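You operate a simulated robot arm through the tools that you are given. There is no shell and no other tool. Be economical: measure what you need, move in short steps, check, and stop when the job is done.

You are at the controls of a simulated two-armed robot. One attempt, no reset.

## Task
Pick up the yellow slip with one hand, pass it to the other hand and put it on the counter shelf.

Only the result counts: the job must be done as asked and must still hold three seconds after the hand-in. Knocking over, shifting, dropping, spilling or breaking anything else fails it.

## Robot
Two 7-joint arms with two-finger parallel grippers on one trunk, on a base that drives. Base frame: it is fixed to the floor where the robot stands at the start and does not move with it; the origin is under the middle of the robot, x ahead of it, y to its left, z up. Readings come in cm, rad, newtons and seconds.
The left shoulder is at the start at [5, 18.7, 106], the right one opposite. With the tool pointing down near the work surface each hand reaches from about 10 to 66 cm from the robot's upright axis, wherever it stands, measured 20 degrees to its own side. Places, roughly: counter shelf [70, 60, 30]. Payload 3.43 kg a hand.
The TCP of each hand is the grasp point between the finger pads, 3 cm short of the fingertips. In the tool frame z runs along the fingers and y along their closing line. Largest opening 9.4 cm; finger width 2.8, thickness 1; the body of the gripper, 5 by 9.6 cm, starts 5.5 cm behind the TCP.
Orientation is that of the tool frame in the base frame, as [roll, pitch, yaw] about the fixed x, y, z axes, in that order (R = Rz(yaw) Ry(pitch) Rx(roll)). With the fingers straight down and closing along the base's y, the tool's x points along the base's -x, its y along +y and its z along -z.

## Interface
- The arms move only by the tool apply_moves. It takes "left_targets", "right_targets" or both (then of equal length, played together; a hand with none holds still); each is a list of rows, each a list of 7 numbers: the closure, from 0 (fully open) to 1 (shut), then the shift along the base's x, y, z in cm, then the turn, a rotation vector about the base's x, y, z in rad. In form: [[jaw, tx, ty, tz, wx, wy, wz], ...]. A call has 1 to 8 rows; each row is the pose to reach, as a shift and turn from the pose commanded when the call began. A row lasts 0.2 s, in which the tool goes at most 5 cm and 0.15 rad; a call with a longer step from one row to the next is refused whole, and so is a gripper value outside its range. A pose out of reach is approached as far as the arm can. The call stops where the force on the tool passes 40 N (or 10 N more than at its start, if that is more) or the arm is blocked; 0.2 s more then pass. The fingers move at their own pace (about 15.3 cm/s each) and stop on an object; they squeeze with about 31 N. The grip force told is the motor's: it shows also when the fingers shut on nothing. Time passes only in rows, and 0.2 s behind the last, so rows that repeat a pose let the fingers close. The reply holds the time, the measured pose of the TCP, the force on the tool along the base axes, the opening and the grip force, in the units named above and with some noise, with the torque about the TCP (base axes, N m) and any sound that the robot's microphone picked up, and new pictures: "pictures" is both (left out), scene, wrist or none (wrist: the cameras of the hands that moved).
- Cameras (640 x 400 px; columns grow to the right, rows downward): "scene" is now at [13.03, 4.43, 121.06]; the picture's right is [0.53, -0.85, 0.00], its down [-0.56, -0.35, -0.75] and it looks along [0.64, 0.40, -0.66] (base axes); focal length 214 px, centre (320, 200). "left" rides on the left gripper at [7.6, -1.4, -10.3] in its tool frame; the picture's right is [0.18, 0.98, 0.00], its down [-0.75, 0.14, -0.64] and it looks along [-0.63, 0.12, 0.77] (tool axes); focal length 243 px, centre (320, 200). "right" rides on the right gripper at [7.6, 1.4, -10.2] in its tool frame; the picture's right is [-0.18, 0.98, 0.00], its down [-0.75, -0.14, -0.64] and it looks along [-0.63, -0.12, 0.77] (tool axes); focal length 243 px, centre (320, 200). There is no depth. A picture from a camera that has moved, and an enlarged one, comes with that camera's place and axes in the base frame and with its lens.
- lift_body(by): slides the trunk up (or, below 0, down) by that many cm; the arms and the scene camera ride with it, the base frame stays. It gives what a move gives, with no picture.
- drive_base(legs): drives the robot by 1 to 6 legs, each [ahead, left, turn to the left] in cm, cm and rad, along the robot's own axes; the way and the turn of a leg run together, so that a leg with both is an arc; at most 150 cm and 3.142 rad a leg. The arms and the cameras ride along, it lands a little off, and it stops where it bumps. It gives what a move gives, and a new picture of the scene camera.
- turn_head(pan, tilt): turns the head with the scene camera to pan (to the left, within 1.396 rad either way) and tilt (down, from -0.506 to 1.204), counted from straight ahead of the robot. It gives what a move gives, and a new picture of the scene camera.
- enlarge(camera, box): a new picture of the part [left, top, right, bottom] of that camera's present view, enlarged. No time passes.
- sign_off(): hands the job in; it is judged then, once.

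Go step by step. Nothing tells you exact positions but the pictures and the camera data: compare them with the known pose of the tool, close in by small moves and look again before you grip or let go. The budget is 120 turns and 260 pictures, counting those below and the enlarged ones. Unless the task says otherwise, let go and move clear before handing in, and close with one line.

The tools are called after "Emit:" as name(argument=value, ...) on one line, values as JSON. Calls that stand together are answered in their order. apply_moves: Moves the arms, as the interface text tells. Its arguments: {"type":"object","properties":{"left_targets":{"type":"array","items":{"type":"array","items":{"type":"number"}}},"right_targets":{"type":"array","items":{"type":"array","items":{"type":"number"}}},"pictures":{"type":"string","enum":["both","scene","wrist","none"]}},"required":[]} The other tools are called the same way: lift_body (by) slides the trunk up or down; drive_base (legs) drives the base; turn_head (pan, tilt) turns the head that bears the scene camera; enlarge (camera, box) takes an enlarged picture of a part of a camera's view; sign_off () hands the job in.

At the start:

```text
t: 0.0
left_position: [20.68, 27.28, 112.23]
left_tool_rot: [-3.139, 0.002, -3.14]
left_force: [0.0, 1.2, -0.3]
left_wrist_torque: [-0.02, 0.02, -0.02]
left_opening: 9.37
left_finger_force: 0.2
right_position: [40.31, 0.26, 103.59]
right_tool_rot: [3.14, 0.001, -3.139]
right_force: [-0.9, -1.1, -0.3]
right_wrist_torque: [0.04, -0.01, -0.03]
right_opening: 9.37
right_finger_force: 0.1
trunk travel left (down, up): [-27.5, 15.7]
robot x, y, heading: [0.23, -0.08, -0.0]
head pan, tilt: [0.559, 0.721]
```

scene: 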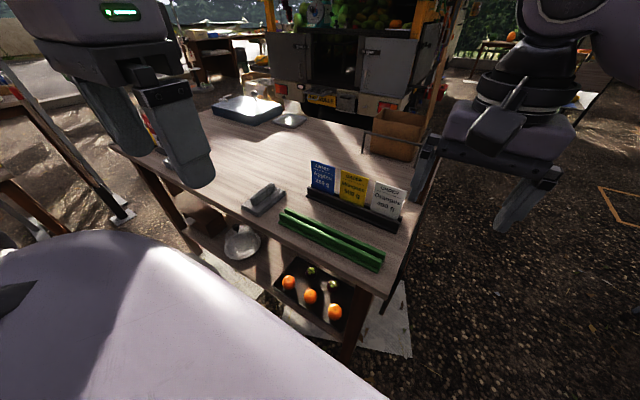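
right: 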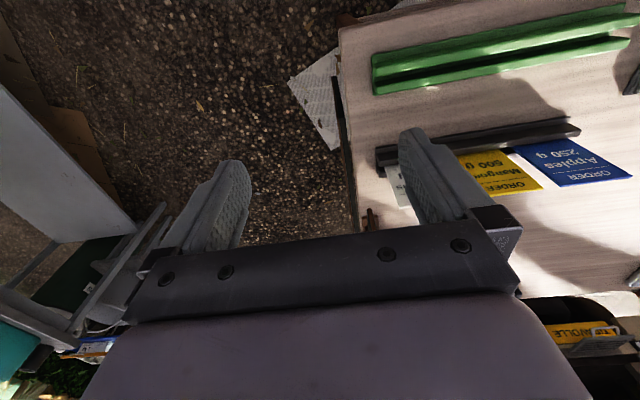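
left: 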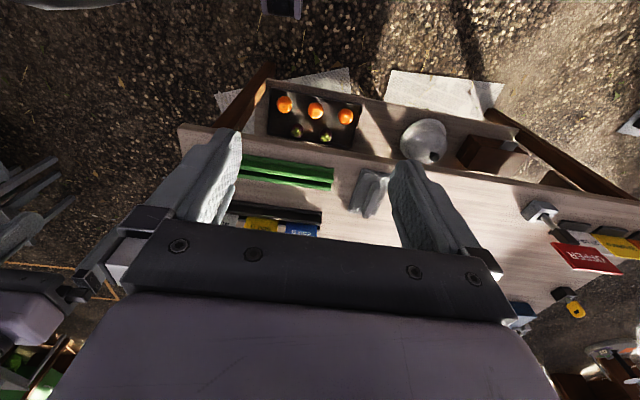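

I see a counter with three order slips standing in a black rail (blue, yellow, white), and a lower shelf holding a tray and a bowl. I'll look closer first.

Emit:
enlarge(camera="scene", box=[220, 140, 440, 280])

Emit:
enlarge(camera="left", box=[170, 50, 490, 250])

Emit:
enlarge(camera="scene", box=[160, 180, 420, 360])

```text
2.86 times, centred on (330, 210) of scene
camera zoom: at [13.03, 4.43, 121.06], right [0.53, -0.85, 0.0], down [-0.56, -0.35, -0.75], along [0.64, 0.4, -0.66], focal length 613 px, centre (291, 171)
```

zoom: 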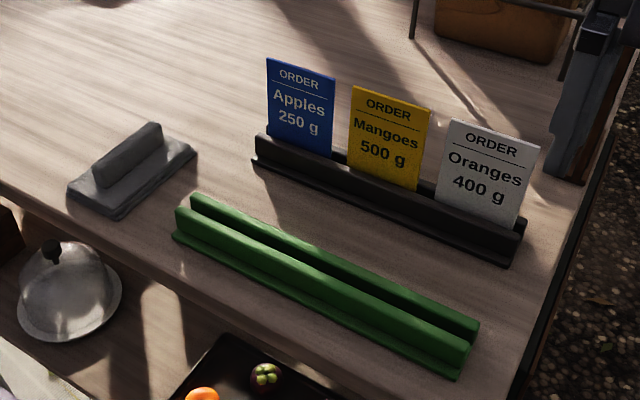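

```text
2.00 times, centred on (330, 150) of left
camera zoom: at [12.96, 25.84, 122.52], right [-0.19, 0.98, 0.0], down [0.75, 0.14, 0.64], along [0.63, 0.12, -0.77], focal length 485 px, centre (300, 300)
```

zoom: 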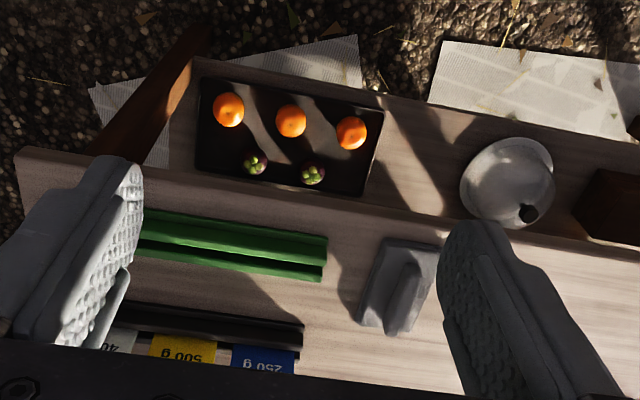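

```text
2.22 times, centred on (290, 270) of scene
camera zoom: at [13.03, 4.43, 121.06], right [0.53, -0.85, 0.0], down [-0.56, -0.35, -0.75], along [0.64, 0.4, -0.66], focal length 477 px, centre (387, 44)
```

zoom: 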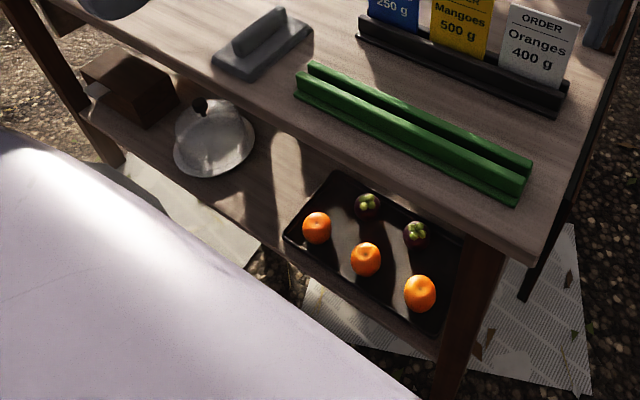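

The slips stand facing me with the yellow one at about (52, 19, top z≈91). The shelf (z≈29) lies under the counter, with its front edge at x≈38 and a free gap at y≈50–67. If I shift the robot left, the right hand can pick the slip and the left hand can place it.

Emit:
drive_base(legs=[[0, 34, 0]])

```text
t: 3.5
left_position: [20.57, 60.94, 112.19]
left_tool_rot: [-3.141, 0.001, -3.137]
left_force: [-0.3, -0.2, -0.1]
left_wrist_torque: [0.01, -0.01, 0.04]
left_opening: 9.4
left_finger_force: 0.1
right_position: [40.32, 33.91, 103.42]
right_tool_rot: [-3.14, 0.001, -3.14]
right_force: [-0.2, -0.2, -1.9]
right_wrist_torque: [0.03, -0.01, -0.03]
right_opening: 9.4
right_finger_force: 0.1
trunk travel left (down, up): [-27.5, 15.7]
robot x, y, heading: [-0.09, 33.5, 0.003]
head pan, tilt: [0.559, 0.721]
camera scene: at [12.98, 38.08, 121.06], right [0.53, -0.85, 0.0], down [-0.56, -0.35, -0.75], along [0.64, 0.4, -0.66], focal length 214 px, centre (320, 200)
```

scene: 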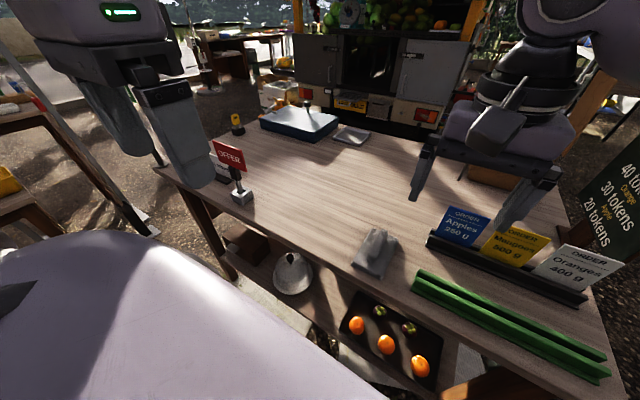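

Next I turn the right gripper so it closes along x, and move the head to see the slips.

Emit:
turn_head(pan=-0.2, tilt=0.7)

Emit:
apply_moves(right_targets=[[0, 0, -1, 1, 0, 0, 0.15], [0, 0, -2, 2, 0, 0, 0.3], [0, 0, -3, 3, 0, 0, 0.45], [0, 0, -4, 3, 0, 0, 0.6], [0, 0, -5, 3, 0, 0, 0.75], [0, 0, -6, 3, 0, 0, 0.9], [0, 0, -7, 3, 0, 0, 1.05], [0, 0, -8, 3, 0, 0, 1.2]], pictures="none")

Emit:
apply_moves(right_targets=[[0, 0, -1, 0, 0, 0, 0.15], [0, 0, -2, 0, 0, 0, 0.3], [0, 0, -3, 0, 0, 0, 0.37], [0, 0, -3, 0, 0, 0, 0.37]], pictures="both")

```text
t: 4.6
left_position: [20.72, 60.87, 112.17]
left_tool_rot: [-3.141, 0.002, -3.14]
left_force: [0.0, 0.1, 1.1]
left_wrist_torque: [-0.01, -0.03, -0.03]
left_opening: 9.43
left_finger_force: 0.1
right_position: [40.23, 33.98, 103.52]
right_tool_rot: [-3.141, 0.0, -3.137]
right_force: [-0.1, -0.1, 0.6]
right_wrist_torque: [-0.02, 0.01, 0.02]
right_opening: 9.39
right_finger_force: 0.0
trunk travel left (down, up): [-27.5, 15.7]
robot x, y, heading: [-0.07, 33.46, 0.002]
head pan, tilt: [-0.201, 0.7]
camera scene: at [14.19, 31.93, 121.23], right [-0.2, -0.98, 0.0], down [-0.63, 0.13, -0.76], along [0.75, -0.15, -0.64], focal length 214 px, centre (320, 200)
```

scene: 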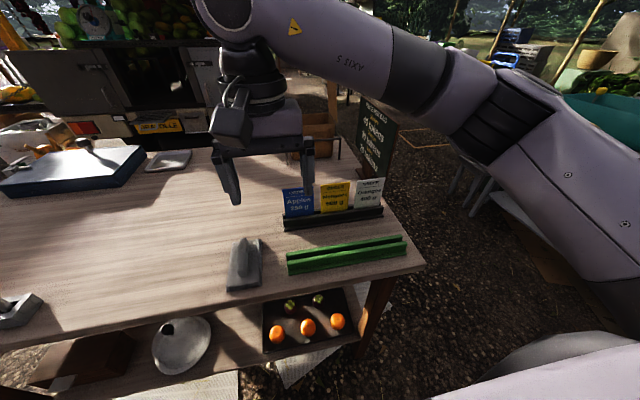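

```text
t: 6.4
left_position: [20.53, 60.92, 112.18]
left_tool_rot: [-3.141, 0.001, -3.138]
left_force: [0.2, 0.0, -1.0]
left_wrist_torque: [-0.02, 0.01, 0.0]
left_opening: 9.38
left_finger_force: 0.1
right_position: [40.26, 25.93, 106.61]
right_tool_rot: [-3.141, 0.0, -1.937]
right_force: [-0.5, 0.2, -0.4]
right_wrist_torque: [0.01, -0.02, -0.03]
right_opening: 9.42
right_finger_force: 0.0
trunk travel left (down, up): [-27.5, 15.7]
robot x, y, heading: [-0.23, 33.31, 0.002]
head pan, tilt: [-0.201, 0.7]
```

```text
t: 7.4
left_position: [20.64, 60.77, 112.12]
left_tool_rot: [-3.14, 0.001, -3.137]
left_force: [0.5, 0.0, -0.6]
left_wrist_torque: [-0.01, 0.01, -0.01]
left_opening: 9.42
left_finger_force: 0.1
right_position: [31.69, 25.79, 104.83]
right_tool_rot: [-3.14, 0.0, -1.569]
right_force: [-0.2, 0.0, -0.5]
right_wrist_torque: [0.0, -0.02, 0.01]
right_opening: 9.43
right_finger_force: 0.1
right hand out of reach, approached as far as the arm can: row 1, 2, 3, 4
trunk travel left (down, up): [-27.5, 15.7]
robot x, y, heading: [0.18, 33.7, -0.004]
head pan, tilt: [-0.201, 0.7]
camera scene: at [14.19, 31.92, 121.23], right [-0.2, -0.98, 0.0], down [-0.63, 0.13, -0.76], along [0.75, -0.15, -0.64], focal length 214 px, centre (320, 200)
camera right: at [30.23, 18.14, 115.21], right [-0.98, 0.18, 0.0], down [0.14, 0.75, 0.64], along [0.12, 0.63, -0.77], focal length 243 px, centre (320, 200)
```

scene: 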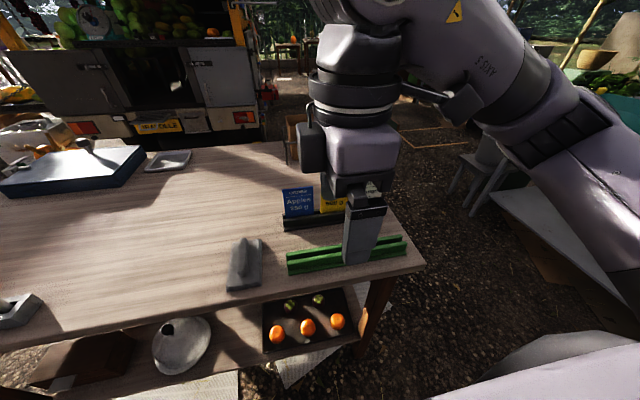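
right: 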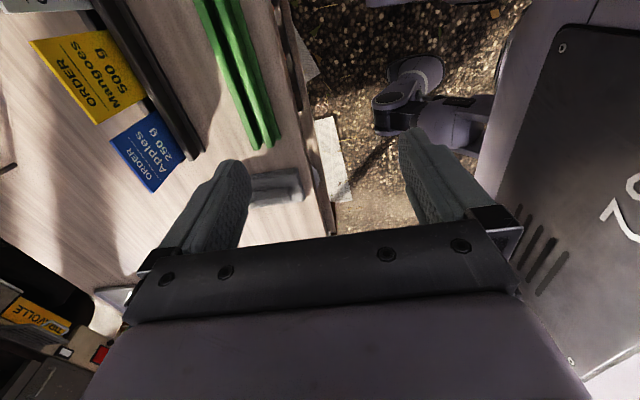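

The yellow slip's top centre triangulates to about (54.4, 19.7, 91.2). The arm ran out of reach at that height, so I'll raise the trunk.

Emit:
lift_body(by=12)

Emit:
apply_moves(right_targets=[[0, 0, 0, 0, 0, 0, 0], [0, 0, 0, 0, 0, 0, 0]], pictures="none")

```text
t: 8.9
left_position: [20.58, 60.88, 124.13]
left_tool_rot: [-3.141, 0.0, -3.137]
left_force: [0.6, 0.3, 0.0]
left_wrist_torque: [0.05, 0.02, -0.03]
left_opening: 9.4
left_finger_force: 0.0
right_position: [31.62, 25.78, 116.81]
right_tool_rot: [3.141, 0.0, -1.569]
right_force: [-0.5, 0.1, -0.3]
right_wrist_torque: [-0.05, 0.04, 0.0]
right_opening: 9.39
right_finger_force: 0.1
trunk travel left (down, up): [-39.5, 3.7]
robot x, y, heading: [0.11, 33.43, 0.007]
head pan, tilt: [-0.201, 0.7]
```

```text
t: 9.5
left_position: [20.52, 60.87, 124.2]
left_tool_rot: [-3.139, 0.001, -3.139]
left_force: [-0.8, -0.2, -1.0]
left_wrist_torque: [0.02, -0.01, 0.01]
left_opening: 9.39
left_finger_force: 0.0
right_position: [31.6, 25.74, 116.85]
right_tool_rot: [-3.142, 0.001, -1.571]
right_force: [-0.3, 0.6, -0.1]
right_wrist_torque: [-0.04, -0.03, 0.01]
right_opening: 9.39
right_finger_force: 0.0
trunk travel left (down, up): [-39.5, 3.7]
robot x, y, heading: [0.15, 33.36, -0.002]
head pan, tilt: [-0.201, 0.7]
```

Emit:
apply_moves(right_targets=[[0, 0, 0, -4.5, 0, 0, 0], [0, 0, 0, -9, 0, 0, 0], [0, 2, -1, -13, 0, 0, 0], [0, 5, -2, -16, 0, 0, 0], [0, 9.5, -3, -17, 0, 0, 0], [0, 14, -4, -17.5, 0, 0, 0], [0, 18.5, -5, -17.5, 0, 0, 0], [0, 20.5, -6, -17.5, 0, 0, 0]])

```text
t: 11.3
left_position: [20.52, 60.86, 124.3]
left_tool_rot: [-3.141, 0.002, -3.139]
left_force: [0.4, 0.6, 1.0]
left_wrist_torque: [0.03, -0.01, 0.01]
left_opening: 9.39
left_finger_force: 0.1
right_position: [31.58, 25.89, 107.75]
right_tool_rot: [-3.14, 0.001, -1.569]
right_force: [0.2, 0.1, -0.3]
right_wrist_torque: [0.0, 0.05, 0.0]
right_opening: 9.42
right_finger_force: 0.1
right hand out of reach, approached as far as the arm can: row 3, 4, 5, 6, 7, 8
trunk travel left (down, up): [-39.5, 3.7]
robot x, y, heading: [0.05, 33.49, 0.007]
head pan, tilt: [-0.201, 0.7]
camera scene: at [14.18, 31.93, 133.23], right [-0.2, -0.98, 0.0], down [-0.63, 0.13, -0.76], along [0.75, -0.15, -0.64], focal length 214 px, centre (320, 200)
camera right: at [30.22, 18.31, 118.2], right [-0.98, 0.18, 0.0], down [0.14, 0.75, 0.64], along [0.12, 0.63, -0.77], focal length 243 px, centre (320, 200)
```

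scene: 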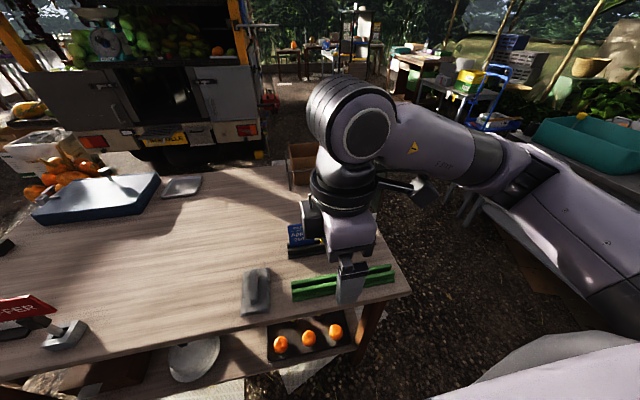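
right: 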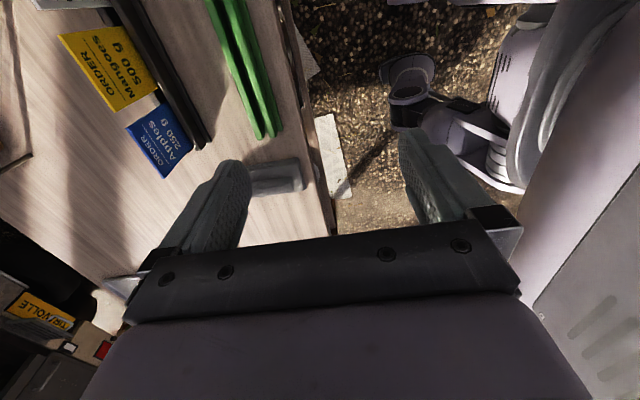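

That yaw direction hits a wrist limit, so I'll turn the gripper the other way round.

Emit:
apply_moves(right_targets=[[0, 0, 0, 0, 0, 0, -0.15], [0, 0, 0, 0, 0, 0, -0.3], [0, 1, 0, 0, 0, 0, -0.45], [0, 2, 0, 0, 0, 0, -0.6], [0, 3, 0, 0, 0, 0, -0.75], [0, 4, 0, 0, 0, 0, -0.9], [0, 5, 0, 0, 0, 0, -1.05], [0, 6, 0, 0, 0, 0, -1.2]], pictures="none")

Emit:
apply_moves(right_targets=[[0, 0, 0, 0, 0, 0, -0.15], [0, 0, 0, 0, 0, 0, -0.3], [0, 1, 0, 0, 0, 0, -0.45], [0, 2, 0, 0, 0, 0, -0.6], [0, 3, 0, 0, 0, 0, -0.75], [0, 4, 0, 0, 0, 0, -0.9], [0, 5, 0, 0, 0, 0, -1.05], [0, 6, 0, 0, 0, 0, -1.2]], pictures="none")

Emit:
apply_moves(right_targets=[[0, 0, 0, 0, 0, 0, -0.15], [0, 0, 0, 0, 0, 0, -0.3], [0, 0, 0, 0, 0, 0, -0.45], [0, 0, 0, 0, 0, 0, -0.6], [0, 0, 0, 0, 0, 0, -0.74], [0, 0, 0, 0, 0, 0, -0.74]], pictures="both")

```text
t: 13.1
left_position: [20.59, 60.96, 124.29]
left_tool_rot: [-3.141, 0.002, -3.138]
left_force: [0.1, -0.4, 0.1]
left_wrist_torque: [0.05, 0.01, 0.03]
left_opening: 9.42
left_finger_force: 0.0
right_position: [37.12, 27.02, 107.13]
right_tool_rot: [-3.141, 0.0, -2.774]
right_force: [-0.5, 0.0, -0.6]
right_wrist_torque: [0.0, -0.01, -0.02]
right_opening: 9.37
right_finger_force: 0.0
trunk travel left (down, up): [-39.5, 3.7]
robot x, y, heading: [-0.09, 33.6, 0.002]
head pan, tilt: [-0.201, 0.7]
```

```text
t: 14.9
left_position: [20.64, 60.82, 124.17]
left_tool_rot: [-3.141, 0.004, -3.139]
left_force: [0.1, 0.1, 0.5]
left_wrist_torque: [0.01, -0.01, -0.01]
left_opening: 9.4
left_finger_force: 0.0
right_position: [43.02, 27.12, 107.29]
right_tool_rot: [-3.141, 0.001, 2.309]
right_force: [0.0, 0.0, 0.2]
right_wrist_torque: [-0.01, 0.0, -0.01]
right_opening: 9.4
right_finger_force: 0.1
trunk travel left (down, up): [-39.5, 3.7]
robot x, y, heading: [0.09, 33.96, 0.001]
head pan, tilt: [-0.201, 0.7]
```

```text
t: 16.3
left_position: [20.56, 60.83, 124.3]
left_tool_rot: [3.141, 0.002, -3.139]
left_force: [0.6, -0.3, 0.2]
left_wrist_torque: [0.02, 0.03, 0.01]
left_opening: 9.41
left_finger_force: 0.0
right_position: [43.02, 27.02, 107.27]
right_tool_rot: [3.141, -0.001, 1.571]
right_force: [-0.3, 0.0, 0.3]
right_wrist_torque: [0.03, 0.03, -0.01]
right_opening: 9.4
right_finger_force: 0.1
trunk travel left (down, up): [-39.5, 3.7]
robot x, y, heading: [0.15, 33.53, 0.0]
head pan, tilt: [-0.201, 0.7]
camera scene: at [14.18, 31.93, 133.23], right [-0.2, -0.98, 0.0], down [-0.63, 0.13, -0.76], along [0.75, -0.15, -0.64], focal length 214 px, centre (320, 200)
camera right: at [44.52, 34.63, 117.59], right [0.98, -0.18, 0.0], down [-0.14, -0.75, 0.64], along [-0.12, -0.63, -0.77], focal length 243 px, centre (320, 200)
```

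scene: 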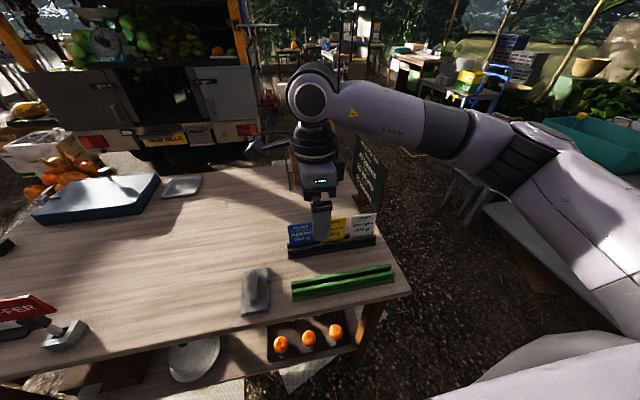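
right: 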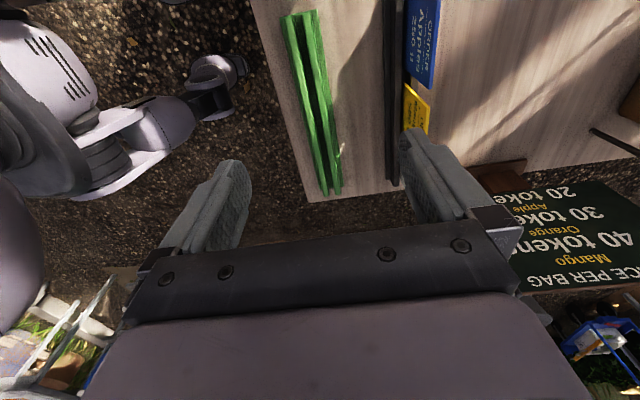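

Rotation is done. Now I move above the yellow slip with the fingertips still above its top.

Emit:
apply_moves(right_targets=[[0, 3, -2, -1, 0, 0, 0], [0, 6, -4, -2, 0, 0, 0], [0, 9, -6, -4, 0, 0, 0], [0, 11.4, -7.3, -7, 0, 0, 0], [0, 11.4, -7.3, -9.5, 0, 0, 0], [0, 11.4, -7.3, -9.5, 0, 0, 0]])

Emit:
enlarge(camera="right", box=[180, 0, 480, 250])

Emit:
enlarge(camera="scene", box=[250, 130, 410, 280])

```text
t: 17.7
left_position: [20.59, 60.78, 124.2]
left_tool_rot: [-3.14, 0.003, -3.138]
left_force: [0.0, 0.6, 0.4]
left_wrist_torque: [-0.02, 0.02, -0.01]
left_opening: 9.4
left_finger_force: 0.1
right_position: [54.35, 19.75, 97.64]
right_tool_rot: [3.14, -0.001, 1.573]
right_force: [-0.3, -0.2, 0.4]
right_wrist_torque: [0.0, 0.01, 0.0]
right_opening: 9.39
right_finger_force: 0.0
trunk travel left (down, up): [-39.5, 3.7]
robot x, y, heading: [-0.29, 33.74, -0.001]
head pan, tilt: [-0.201, 0.7]
camera scene: at [14.18, 31.93, 133.23], right [-0.2, -0.98, 0.0], down [-0.63, 0.13, -0.76], along [0.75, -0.15, -0.64], focal length 214 px, centre (320, 200)
camera right: at [55.84, 27.36, 107.96], right [0.98, -0.18, 0.0], down [-0.14, -0.75, 0.64], along [-0.12, -0.63, -0.77], focal length 243 px, centre (320, 200)
```

scene: 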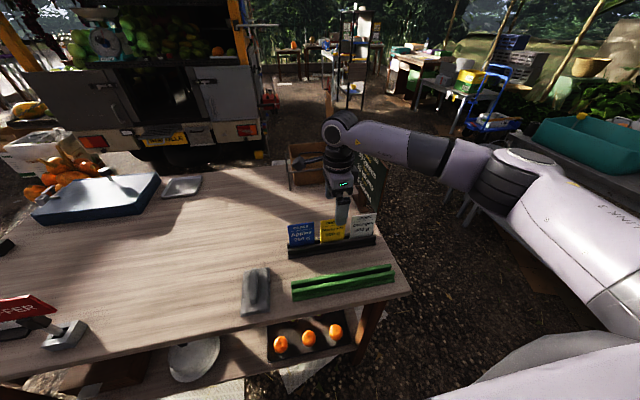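
right: 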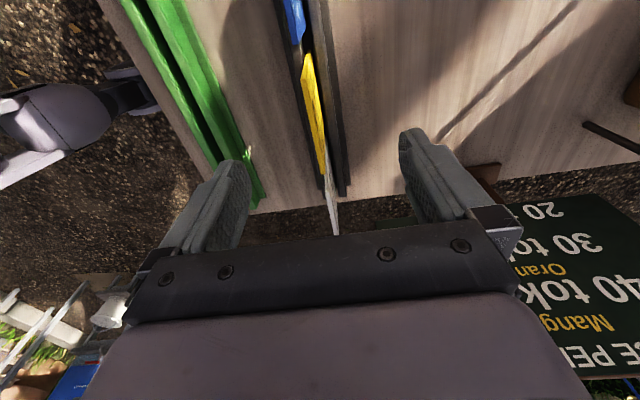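

```text
1.60 times, centred on (330, 125) of right
camera zoom: at [55.84, 27.36, 107.96], right [0.98, -0.18, 0.0], down [-0.14, -0.75, 0.64], along [-0.12, -0.63, -0.77], focal length 388 px, centre (304, 320)
```

zoom: 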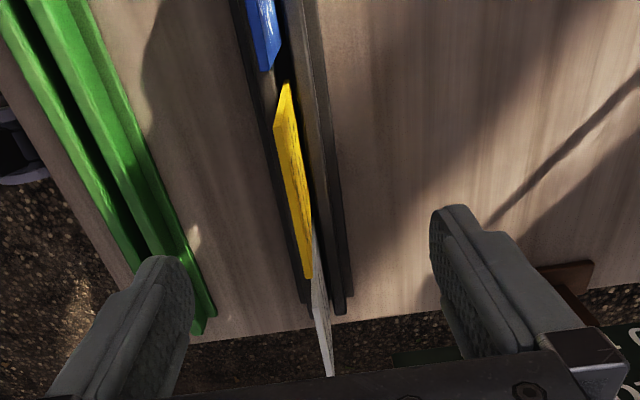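

```text
2.67 times, centred on (330, 205) of scene
camera zoom: at [14.18, 31.93, 133.23], right [-0.2, -0.98, 0.0], down [-0.63, 0.13, -0.76], along [0.75, -0.15, -0.64], focal length 572 px, centre (293, 187)
```

zoom: 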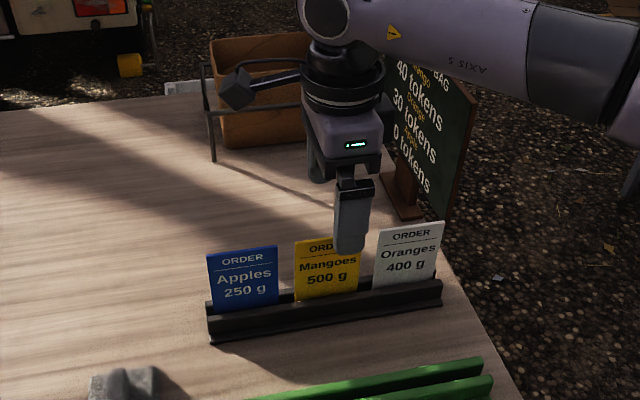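

The top edge sits at x≈54.0, y≈20.2, z≈91.2, and the rail top is about 83.6. I'll descend to z≈89.3 (fingertips about 86.3), then check and close.

Emit:
apply_moves(right_targets=[[0, -0.3, 0.4, -3, 0, 0, 0], [0, -0.3, 0.5, -6, 0, 0, 0], [0, -0.3, 0.5, -8.2, 0, 0, 0], [0, -0.3, 0.5, -8.2, 0, 0, 0]], pictures="wrist")

Emit:
enlarge(camera="scene", box=[270, 170, 390, 270])

```text
t: 18.7
left_position: [20.58, 60.92, 124.18]
left_tool_rot: [-3.14, 0.003, -3.14]
left_force: [-0.8, 0.0, 0.2]
left_wrist_torque: [0.02, 0.02, -0.02]
left_opening: 9.4
left_finger_force: 0.1
right_position: [54.14, 20.42, 89.27]
right_tool_rot: [3.141, 0.0, 1.573]
right_force: [0.1, 0.4, 0.3]
right_wrist_torque: [0.02, 0.0, -0.02]
right_opening: 9.38
right_finger_force: 0.1
trunk travel left (down, up): [-39.5, 3.7]
robot x, y, heading: [0.05, 33.58, 0.001]
head pan, tilt: [-0.201, 0.7]
camera right: at [55.55, 27.98, 99.8], right [0.98, -0.18, 0.0], down [-0.14, -0.75, 0.64], along [-0.12, -0.63, -0.77], focal length 243 px, centre (320, 200)
```

right: 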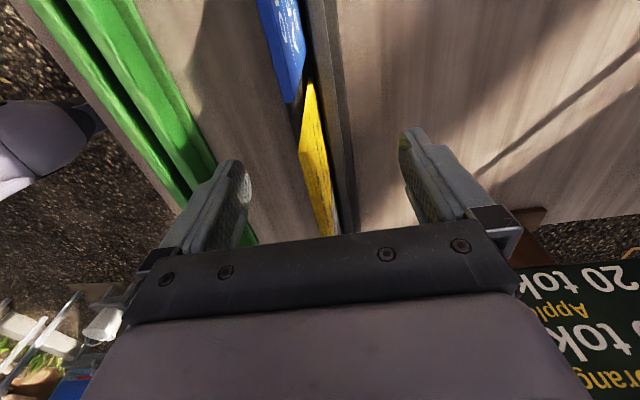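

```text
4.00 times, centred on (330, 220) of scene
camera zoom: at [14.18, 31.93, 133.23], right [-0.2, -0.98, 0.0], down [-0.63, 0.13, -0.77], along [0.75, -0.15, -0.64], focal length 858 px, centre (280, 120)
```

zoom: 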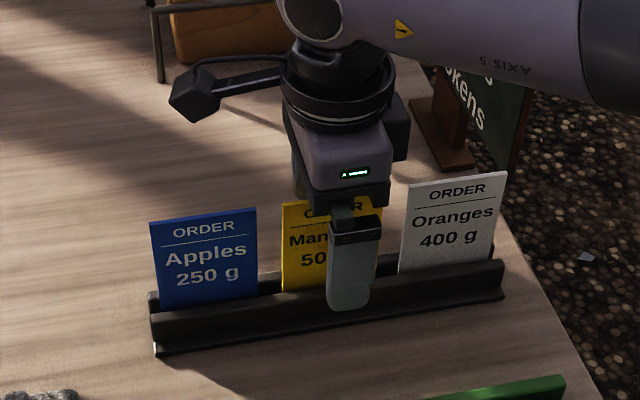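

Emit:
apply_moves(right_targets=[[0.5, 0, 0, 0, 0, 0, 0], [0.8, 0, 0, 0, 0, 0, 0], [1, 0, 0, 0, 0, 0, 0], [1, 0, 0, 0, 0, 0, 0]], pictures="wrist")

Emit:
enlarge(camera="scene", box=[270, 170, 390, 270])

```text
t: 19.7
left_position: [20.68, 60.95, 124.17]
left_tool_rot: [-3.139, 0.0, -3.137]
left_force: [0.6, -0.5, 0.2]
left_wrist_torque: [-0.04, -0.01, -0.02]
left_opening: 9.41
left_finger_force: 0.0
right_position: [54.1, 20.24, 89.46]
right_tool_rot: [-3.14, 0.0, 1.572]
right_force: [-0.5, -1.2, -0.1]
right_wrist_torque: [-0.01, -0.02, 0.04]
right_opening: 0.65
right_finger_force: 31.7
trunk travel left (down, up): [-39.5, 3.7]
robot x, y, heading: [0.28, 33.85, 0.001]
head pan, tilt: [-0.201, 0.7]
camera right: at [55.57, 27.96, 99.84], right [0.98, -0.18, 0.0], down [-0.14, -0.75, 0.64], along [-0.12, -0.63, -0.77], focal length 243 px, centre (320, 200)
```

right: 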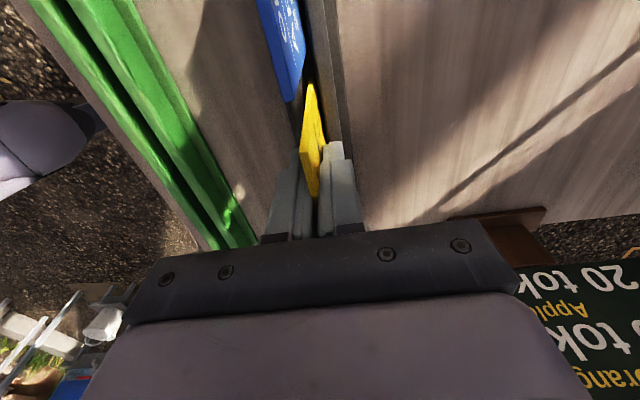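

```text
4.00 times, centred on (330, 220) of scene
camera zoom: at [14.19, 31.93, 133.23], right [-0.2, -0.98, 0.0], down [-0.63, 0.13, -0.76], along [0.75, -0.15, -0.64], focal length 858 px, centre (280, 120)
```

zoom: 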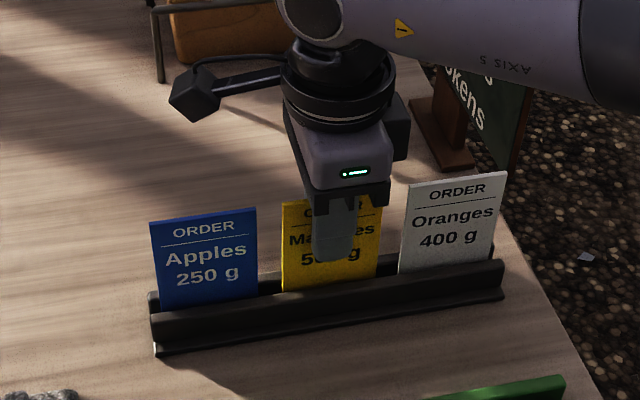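

The slip is gripped (0.65 cm thick) and the others haven't moved. Now I lift it straight up.

Emit:
apply_moves(right_targets=[[1, 0, 0, 1, 0, 0, 0], [1, 0, 0, 3, 0, 0, 0], [1, 0, 0, 6, 0, 0, 0], [1, 0, 0, 9, 0, 0, 0], [1, 0, 0, 12, 0, 0, 0], [1, 0, 0, 14, 0, 0, 0], [1, 0, 0, 14, 0, 0, 0]])

Emit:
enlarge(camera="scene", box=[250, 110, 410, 260])

```text
t: 21.3
left_position: [20.61, 60.85, 124.18]
left_tool_rot: [-3.138, 0.001, -3.137]
left_force: [1.0, 0.0, -0.4]
left_wrist_torque: [-0.01, 0.02, 0.01]
left_opening: 9.4
left_finger_force: 0.0
right_position: [53.99, 20.36, 103.44]
right_tool_rot: [-3.141, 0.002, 1.573]
right_force: [0.1, 0.1, -0.5]
right_wrist_torque: [-0.03, -0.01, 0.0]
right_opening: 0.68
right_finger_force: 30.8
trunk travel left (down, up): [-39.5, 3.7]
robot x, y, heading: [-0.26, 33.42, -0.002]
head pan, tilt: [-0.201, 0.7]
camera scene: at [14.19, 31.92, 133.23], right [-0.2, -0.98, 0.0], down [-0.63, 0.13, -0.76], along [0.75, -0.15, -0.64], focal length 214 px, centre (320, 200)
camera right: at [55.62, 27.9, 113.82], right [0.98, -0.18, 0.0], down [-0.14, -0.75, 0.64], along [-0.12, -0.63, -0.77], focal length 243 px, centre (320, 200)
```

scene: 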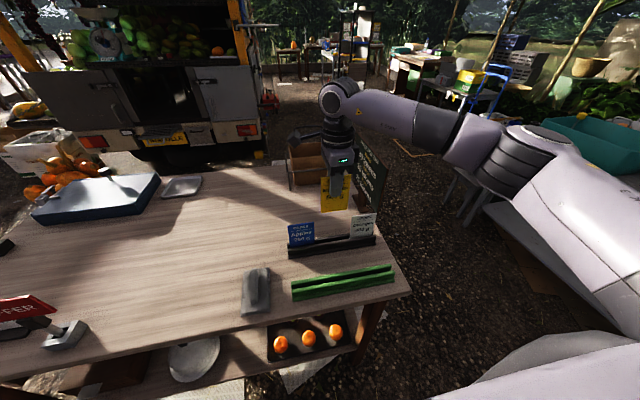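
right: 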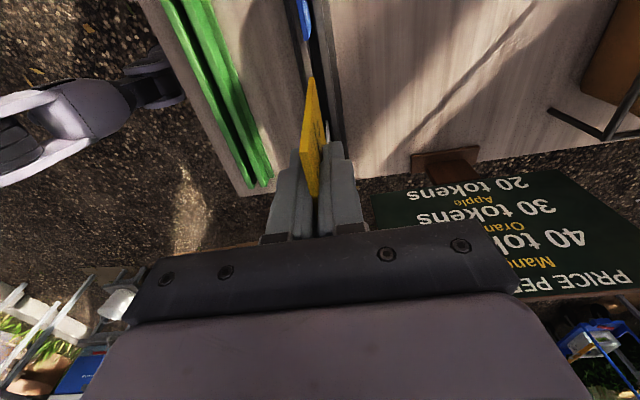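

```text
2.67 times, centred on (330, 185) of scene
camera zoom: at [14.19, 31.92, 133.23], right [-0.2, -0.98, 0.0], down [-0.63, 0.13, -0.76], along [0.75, -0.15, -0.64], focal length 572 px, centre (293, 240)
```

zoom: 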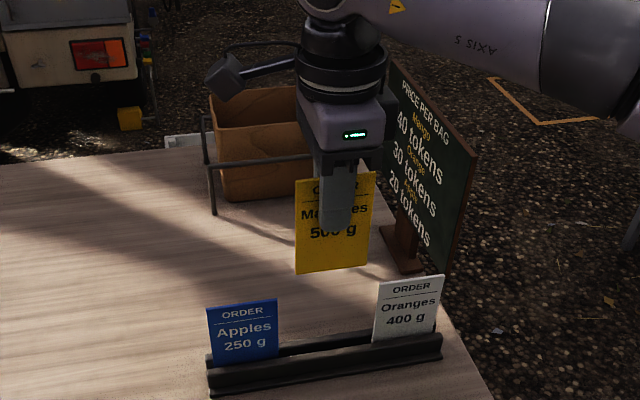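

The slip is free: about 7.5 × 10.6 × 0.6 cm, with roughly 5.8 cm showing below the right fingertips. Next I turn it so its plane runs along x, in front of the chest, and pitch the left hand forward so it can grip the lower rear part.

Emit:
apply_moves(right_targets=[[1, -2, 1, 0.5, 0, 0, 0.14], [1, -4, 2, 1, 0, 0, 0.28], [1, -6, 4, 1.5, 0, 0, 0.42], [1, -8, 6, 1.5, 0, 0, 0.56], [1, -9, 8, 1.5, 0, 0, 0.7], [1, -10, 10, 1.5, 0, 0, 0.84], [1, -10, 12, 1.5, 0, 0, 0.98], [1, -10, 12.6, 1.5, 0, 0, 1.12]], left_targets=[[0, 0, 0, -2, 0, -0.14, 0], [0, 0, 0, -4, 0, -0.28, 0], [0, 0, 0, -6, 0, -0.42, 0], [0, 0, 0, -8, 0, -0.56, 0], [0, 0, 0, -10, 0, -0.7, 0], [0, 0, 0, -12, 0, -0.84, 0], [0, 0, 0, -14, 0, -0.98, 0], [0, 0, 0, -16, 0, -1.05, 0]], pictures="none")

Emit:
apply_moves(right_targets=[[1, 0, 0, 0, 0, 0, 0.14], [1, 0, 0, 0, 0, 0, 0.28], [1, 0, 0, 0, 0, 0, 0.42], [1, 0, 0, 0, 0, 0, 0.45], [1, 0, 0, 0, 0, 0, 0.45]], pictures="scene")

Emit:
turn_head(pan=0.25, tilt=0.75)

```text
t: 23.1
left_position: [24.75, 79.11, 116.34]
left_tool_rot: [3.14, 1.038, 3.14]
left_force: [-0.8, 0.7, -2.6]
left_wrist_torque: [-0.07, -0.17, -0.06]
left_opening: 9.39
left_finger_force: 0.0
left hand out of reach, approached as far as the arm can: row 3, 4, 5, 6, 7, 8
right_position: [44.16, 32.92, 104.98]
right_tool_rot: [-3.14, 0.003, 2.696]
right_force: [-1.1, 0.6, 0.4]
right_wrist_torque: [0.01, -0.03, 0.03]
right_opening: 0.67
right_finger_force: 31.1
trunk travel left (down, up): [-39.5, 3.7]
robot x, y, heading: [0.08, 33.99, -0.001]
head pan, tilt: [-0.201, 0.7]
```

```text
t: 24.3
left_position: [24.82, 78.89, 116.28]
left_tool_rot: [-3.13, 1.039, -3.132]
left_force: [0.4, -0.9, -1.2]
left_wrist_torque: [0.02, -0.02, -0.03]
left_opening: 9.39
left_finger_force: 0.1
right_position: [44.16, 32.75, 104.9]
right_tool_rot: [-3.14, 0.001, -3.139]
right_force: [0.5, 0.4, 0.0]
right_wrist_torque: [0.0, 0.0, 0.02]
right_opening: 0.68
right_finger_force: 31.0
trunk travel left (down, up): [-39.5, 3.7]
robot x, y, heading: [0.14, 33.72, 0.007]
head pan, tilt: [-0.201, 0.7]
camera scene: at [14.18, 31.93, 133.23], right [-0.2, -0.98, 0.0], down [-0.63, 0.13, -0.76], along [0.75, -0.15, -0.64], focal length 214 px, centre (320, 200)
```

scene: 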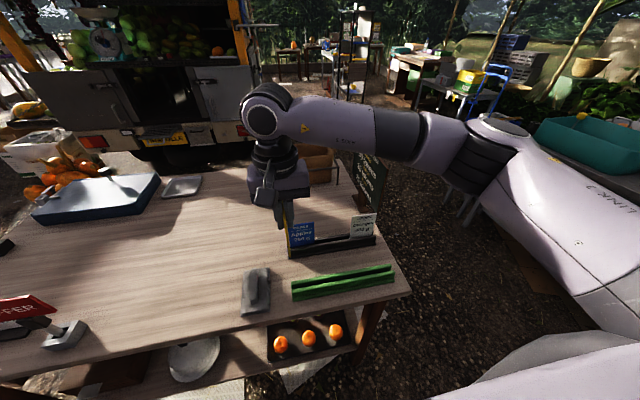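

```text
t: 25.2
left_position: [24.79, 78.95, 116.3]
left_tool_rot: [-3.131, 1.039, -3.132]
left_force: [0.0, -1.1, -0.1]
left_wrist_torque: [0.04, 0.0, 0.01]
left_opening: 9.39
left_finger_force: 0.1
right_position: [44.14, 32.9, 104.85]
right_tool_rot: [-3.139, 0.001, -3.141]
right_force: [-0.2, 0.3, -0.4]
right_wrist_torque: [-0.02, -0.02, 0.01]
right_opening: 0.68
right_finger_force: 31.5
trunk travel left (down, up): [-39.5, 3.7]
robot x, y, heading: [0.03, 33.55, 0.003]
head pan, tilt: [0.25, 0.75]
camera scene: at [13.89, 35.66, 132.81], right [0.25, -0.97, 0.0], down [-0.66, -0.17, -0.73], along [0.71, 0.18, -0.68], focal length 214 px, centre (320, 200)
```

scene: 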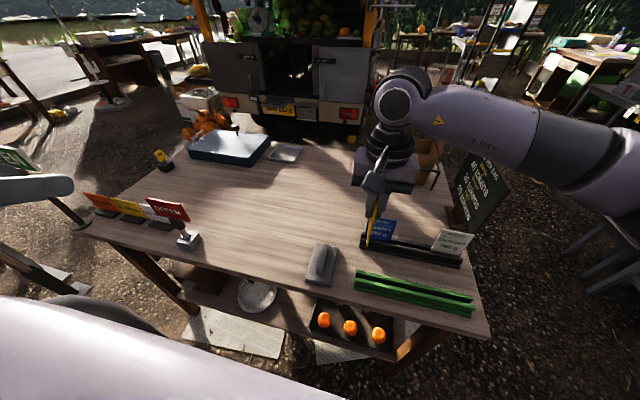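

The left hand drifted outward but reached its pitch. I'll bring it forward and inward toward the slip.

Emit:
apply_moves(left_targets=[[0, 3, -3, -1, 0, 0, 0], [0, 6, -6, -2, 0, 0, 0], [0, 9, -9, -4, 0, 0, 0], [0, 11, -13, -6, 0, 0, 0], [0, 12, -17, -8, 0, 0, 0], [0, 12, -21, -10, 0, 0, 0], [0, 12, -25, -12, 0, 0, 0], [0, 12, -29, -14, 0, 0, 0]])

```text
t: 27.2
left_position: [41.2, 46.74, 107.28]
left_tool_rot: [-2.745, 1.126, -2.778]
left_force: [0.3, 0.7, 0.8]
left_wrist_torque: [-0.01, 0.0, 0.01]
left_opening: 9.39
left_finger_force: 0.1
left hand out of reach, approached as far as the arm can: row 1, 2, 3, 4, 5, 6, 7, 8
right_position: [44.23, 32.82, 104.88]
right_tool_rot: [-3.14, 0.0, 3.141]
right_force: [-0.3, 0.7, -1.2]
right_wrist_torque: [0.0, -0.01, 0.05]
right_opening: 0.68
right_finger_force: 30.4
trunk travel left (down, up): [-39.5, 3.7]
robot x, y, heading: [-0.08, 33.59, 0.001]
head pan, tilt: [0.25, 0.75]
stopped in row 8 (left hand): the arm was blocked; the commanded pose is now the measured one
camera scene: at [13.9, 35.73, 132.8], right [0.25, -0.97, 0.0], down [-0.66, -0.17, -0.73], along [0.71, 0.18, -0.68], focal length 214 px, centre (320, 200)
camera left: at [28.67, 44.85, 104.72], right [-0.08, 0.94, -0.33], down [-0.28, 0.3, 0.91], along [0.96, 0.16, 0.25], focal length 243 px, centre (320, 200)
```

scene: 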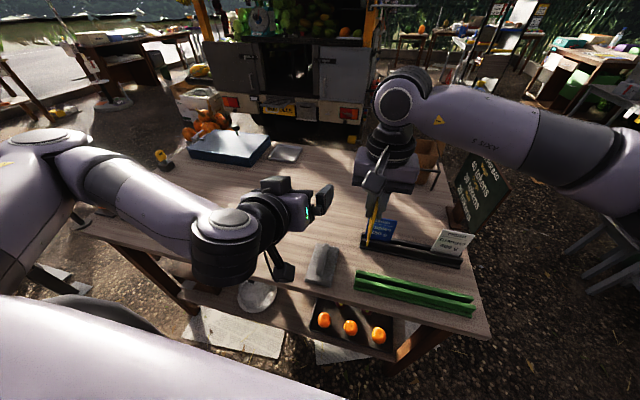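
left: 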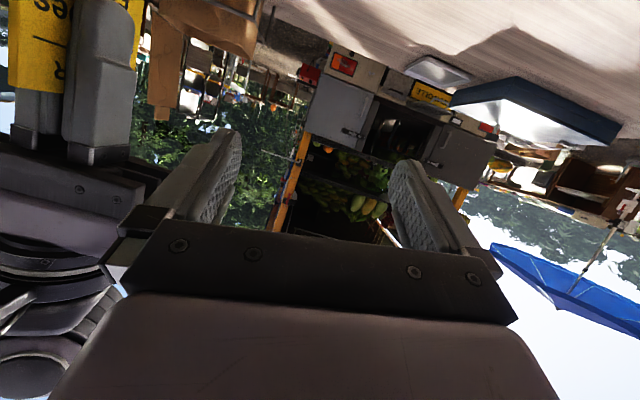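

The left wrist is too close to its shoulder for a forward-pointing tool, so the handover must happen farther out and lower. I'll ease the left hand forward and correct its orientation, then back the robot off from the counter.

Emit:
apply_moves(left_targets=[[0, 4, 1, 0, 0, 0, 0], [0, 8, 2, 0, 0.05, 0.03, 0], [0, 12, 3, -1, 0.1, 0.07, 0], [0, 14, 3, -2, 0.167, 0.12, 0], [0, 14, 3, -2, 0.167, 0.12, 0]], pictures="none")

Emit:
turn_head(pan=1.39, tilt=0.8)

Emit:
turn_head(pan=-1.39, tilt=0.8)

```text
t: 28.4
left_position: [55.06, 49.67, 105.18]
left_tool_rot: [3.139, 1.036, -3.134]
left_force: [0.6, 1.5, -0.3]
left_wrist_torque: [0.0, 0.01, 0.0]
left_opening: 9.43
left_finger_force: 0.0
right_position: [44.28, 32.82, 104.92]
right_tool_rot: [-3.14, 0.001, -3.141]
right_force: [0.6, 0.0, 0.7]
right_wrist_torque: [-0.02, 0.01, -0.05]
right_opening: 0.69
right_finger_force: 30.3
trunk travel left (down, up): [-39.5, 3.7]
robot x, y, heading: [-0.25, 33.57, 0.008]
head pan, tilt: [0.25, 0.75]
```

```text
t: 29.8
left_position: [54.96, 49.55, 105.21]
left_tool_rot: [3.137, 1.038, -3.132]
left_force: [0.1, 0.2, 0.6]
left_wrist_torque: [0.0, -0.03, -0.02]
left_opening: 9.4
left_finger_force: 0.1
right_position: [44.23, 32.79, 104.92]
right_tool_rot: [-3.14, 0.0, -3.141]
right_force: [1.3, -0.1, 0.3]
right_wrist_torque: [0.0, 0.01, 0.01]
right_opening: 0.69
right_finger_force: 31.3
trunk travel left (down, up): [-39.5, 3.7]
robot x, y, heading: [-0.67, 33.59, 0.006]
head pan, tilt: [1.389, 0.799]
camera scene: at [7.31, 41.52, 132.41], right [0.98, -0.18, 0.0], down [-0.13, -0.71, -0.7], along [0.13, 0.69, -0.72], focal length 214 px, centre (320, 200)
```

scene: 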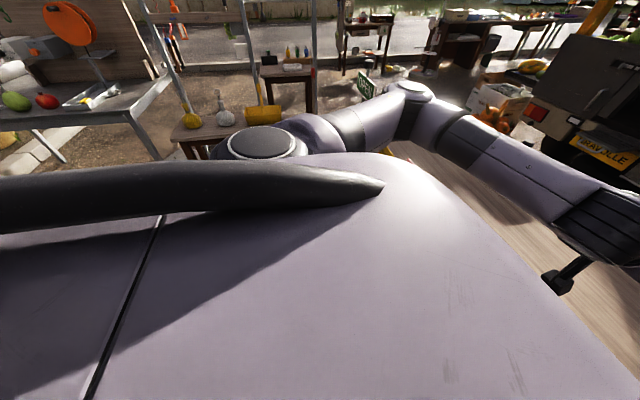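

```text
t: 32.2
left_position: [54.92, 49.6, 105.34]
left_tool_rot: [3.139, 1.036, -3.137]
left_force: [-0.6, 0.3, 0.1]
left_wrist_torque: [0.01, -0.01, 0.0]
left_opening: 9.41
left_finger_force: 0.0
right_position: [44.26, 32.75, 104.98]
right_tool_rot: [-3.139, 0.001, -3.14]
right_force: [-0.2, -0.6, 0.6]
right_wrist_torque: [0.04, 0.0, 0.0]
right_opening: 0.68
right_finger_force: 30.7
trunk travel left (down, up): [-39.5, 3.7]
robot x, y, heading: [0.15, 33.46, -0.003]
head pan, tilt: [-1.389, 0.799]
camera scene: at [7.34, 25.65, 132.41], right [-0.98, -0.18, 0.0], down [-0.13, 0.7, -0.7], along [0.13, -0.69, -0.72], focal length 214 px, centre (320, 200)
```

scene: 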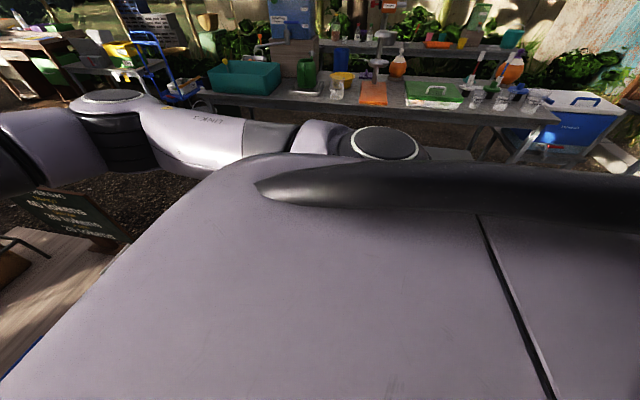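

Both arms look fine here, so I'll do the handover right here over the empty counter. The right hand moves out to x≈60, and the left stages behind and below it.

Emit:
apply_moves(right_targets=[[1, 4, 1, 0, 0, 0, 0], [1, 8, 2, -0.5, 0, 0, 0], [1, 12, 3, -1, 0, 0, 0], [1, 15.8, 3.2, -2, 0, 0, 0], [1, 15.8, 3.2, -2, 0, 0, 0]], left_targets=[[0, -1, 1, -3, 0, 0, 0], [0, -2, 1, -6, 0, 0, 0], [0, -2, 1, -8.5, 0, 0, 0], [0, -2, 1, -8.5, 0, 0, 0], [0, -2, 1, -8.5, 0, 0, 0]], pictures="none")

Emit:
turn_head(pan=0.15, tilt=0.55)

```text
t: 33.4
left_position: [53.08, 50.5, 96.91]
left_tool_rot: [3.14, 1.037, -3.133]
left_force: [0.1, 0.9, -1.1]
left_wrist_torque: [0.01, 0.01, -0.02]
left_opening: 9.41
left_finger_force: 0.1
right_position: [56.95, 35.19, 103.21]
right_tool_rot: [-3.14, 0.003, -3.139]
right_force: [-1.0, -0.5, -0.4]
right_wrist_torque: [-0.04, 0.02, 0.04]
right_opening: 0.67
right_finger_force: 31.3
right hand out of reach, approached as far as the arm can: row 4, 5
trunk travel left (down, up): [-39.5, 3.7]
robot x, y, heading: [-0.01, 33.75, 0.003]
head pan, tilt: [-1.389, 0.799]
```

```text
t: 35.1
left_position: [53.04, 50.56, 96.87]
left_tool_rot: [3.138, 1.037, -3.135]
left_force: [0.8, 0.5, 0.9]
left_wrist_torque: [0.04, 0.0, 0.04]
left_opening: 9.41
left_finger_force: 0.0
right_position: [57.04, 35.03, 103.2]
right_tool_rot: [-3.14, -0.001, -3.141]
right_force: [0.8, 0.5, -0.4]
right_wrist_torque: [0.03, 0.01, 0.03]
right_opening: 0.68
right_finger_force: 31.5
trunk travel left (down, up): [-39.5, 3.7]
robot x, y, heading: [-0.35, 33.29, 0.002]
head pan, tilt: [0.15, 0.55]
camera scene: at [14.74, 34.94, 134.54], right [0.15, -0.99, 0.0], down [-0.52, -0.08, -0.85], along [0.84, 0.13, -0.52], focal length 214 px, centre (320, 200)
```

scene: 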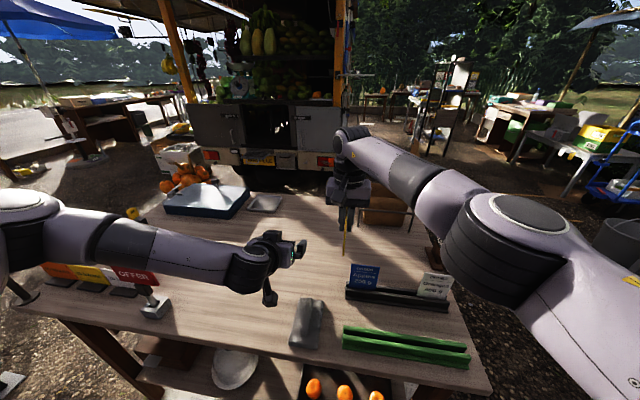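

The slip hangs at x 53.3–60.7, y≈35, z 94.4–105. I'll slide the left hand in behind its lower part.

Emit:
apply_moves(left_targets=[[0, -2, -2, 0, 0, 0, 0], [0, -4, -5, 0, 0, 0, 0], [0, -4, -8, 0.2, 0, 0, 0], [0, -4, -11, 0.2, 0, 0, 0], [0, -4, -13.5, 0.2, 0, 0, 0], [0, -4, -15.5, 0.2, 0, 0, 0], [0, -4, -15.5, 0.2, 0, 0, 0]])

Emit:
enlarge(camera="scene", box=[260, 150, 420, 300])

```text
t: 36.7
left_position: [49.23, 35.01, 96.82]
left_tool_rot: [3.139, 1.037, -3.134]
left_force: [0.4, 0.7, -0.1]
left_wrist_torque: [-0.04, 0.0, -0.02]
left_opening: 9.4
left_finger_force: 0.1
right_position: [57.05, 35.04, 103.26]
right_tool_rot: [-3.14, 0.001, -3.141]
right_force: [0.0, 0.6, -0.1]
right_wrist_torque: [0.03, -0.06, -0.02]
right_opening: 0.68
right_finger_force: 30.7
trunk travel left (down, up): [-39.5, 3.7]
robot x, y, heading: [0.04, 33.46, 0.004]
head pan, tilt: [0.15, 0.55]
camera scene: at [14.74, 34.96, 134.54], right [0.15, -0.99, 0.0], down [-0.52, -0.08, -0.85], along [0.84, 0.13, -0.52], focal length 214 px, centre (320, 200)
camera left: at [36.43, 33.55, 95.55], right [-0.1, 0.98, -0.16], down [-0.17, 0.14, 0.98], along [0.98, 0.13, 0.15], focal length 243 px, centre (320, 200)
```

scene: 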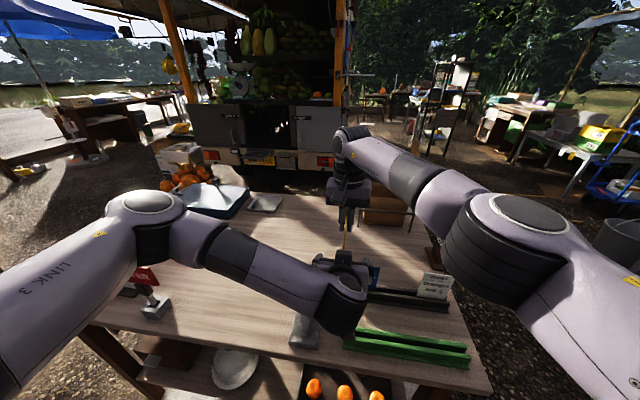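
left: 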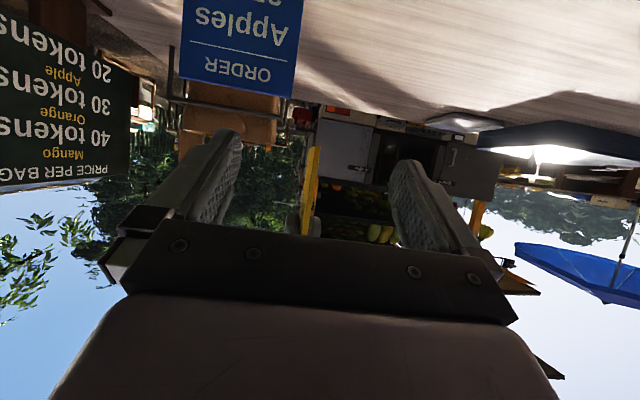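

```text
2.67 times, centred on (340, 225) of scene
camera zoom: at [14.74, 34.96, 134.54], right [0.15, -0.99, 0.0], down [-0.52, -0.08, -0.85], along [0.84, 0.13, -0.52], focal length 572 px, centre (267, 133)
```

zoom: 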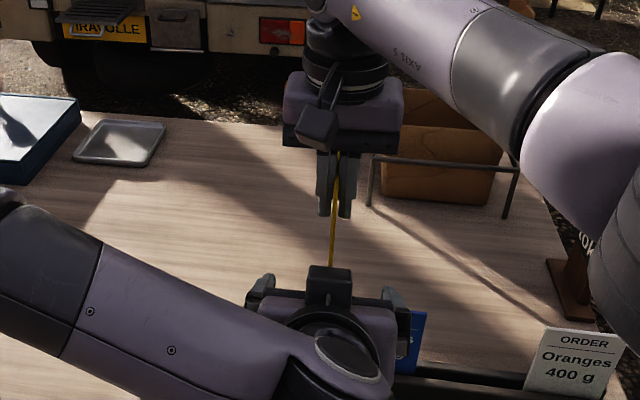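

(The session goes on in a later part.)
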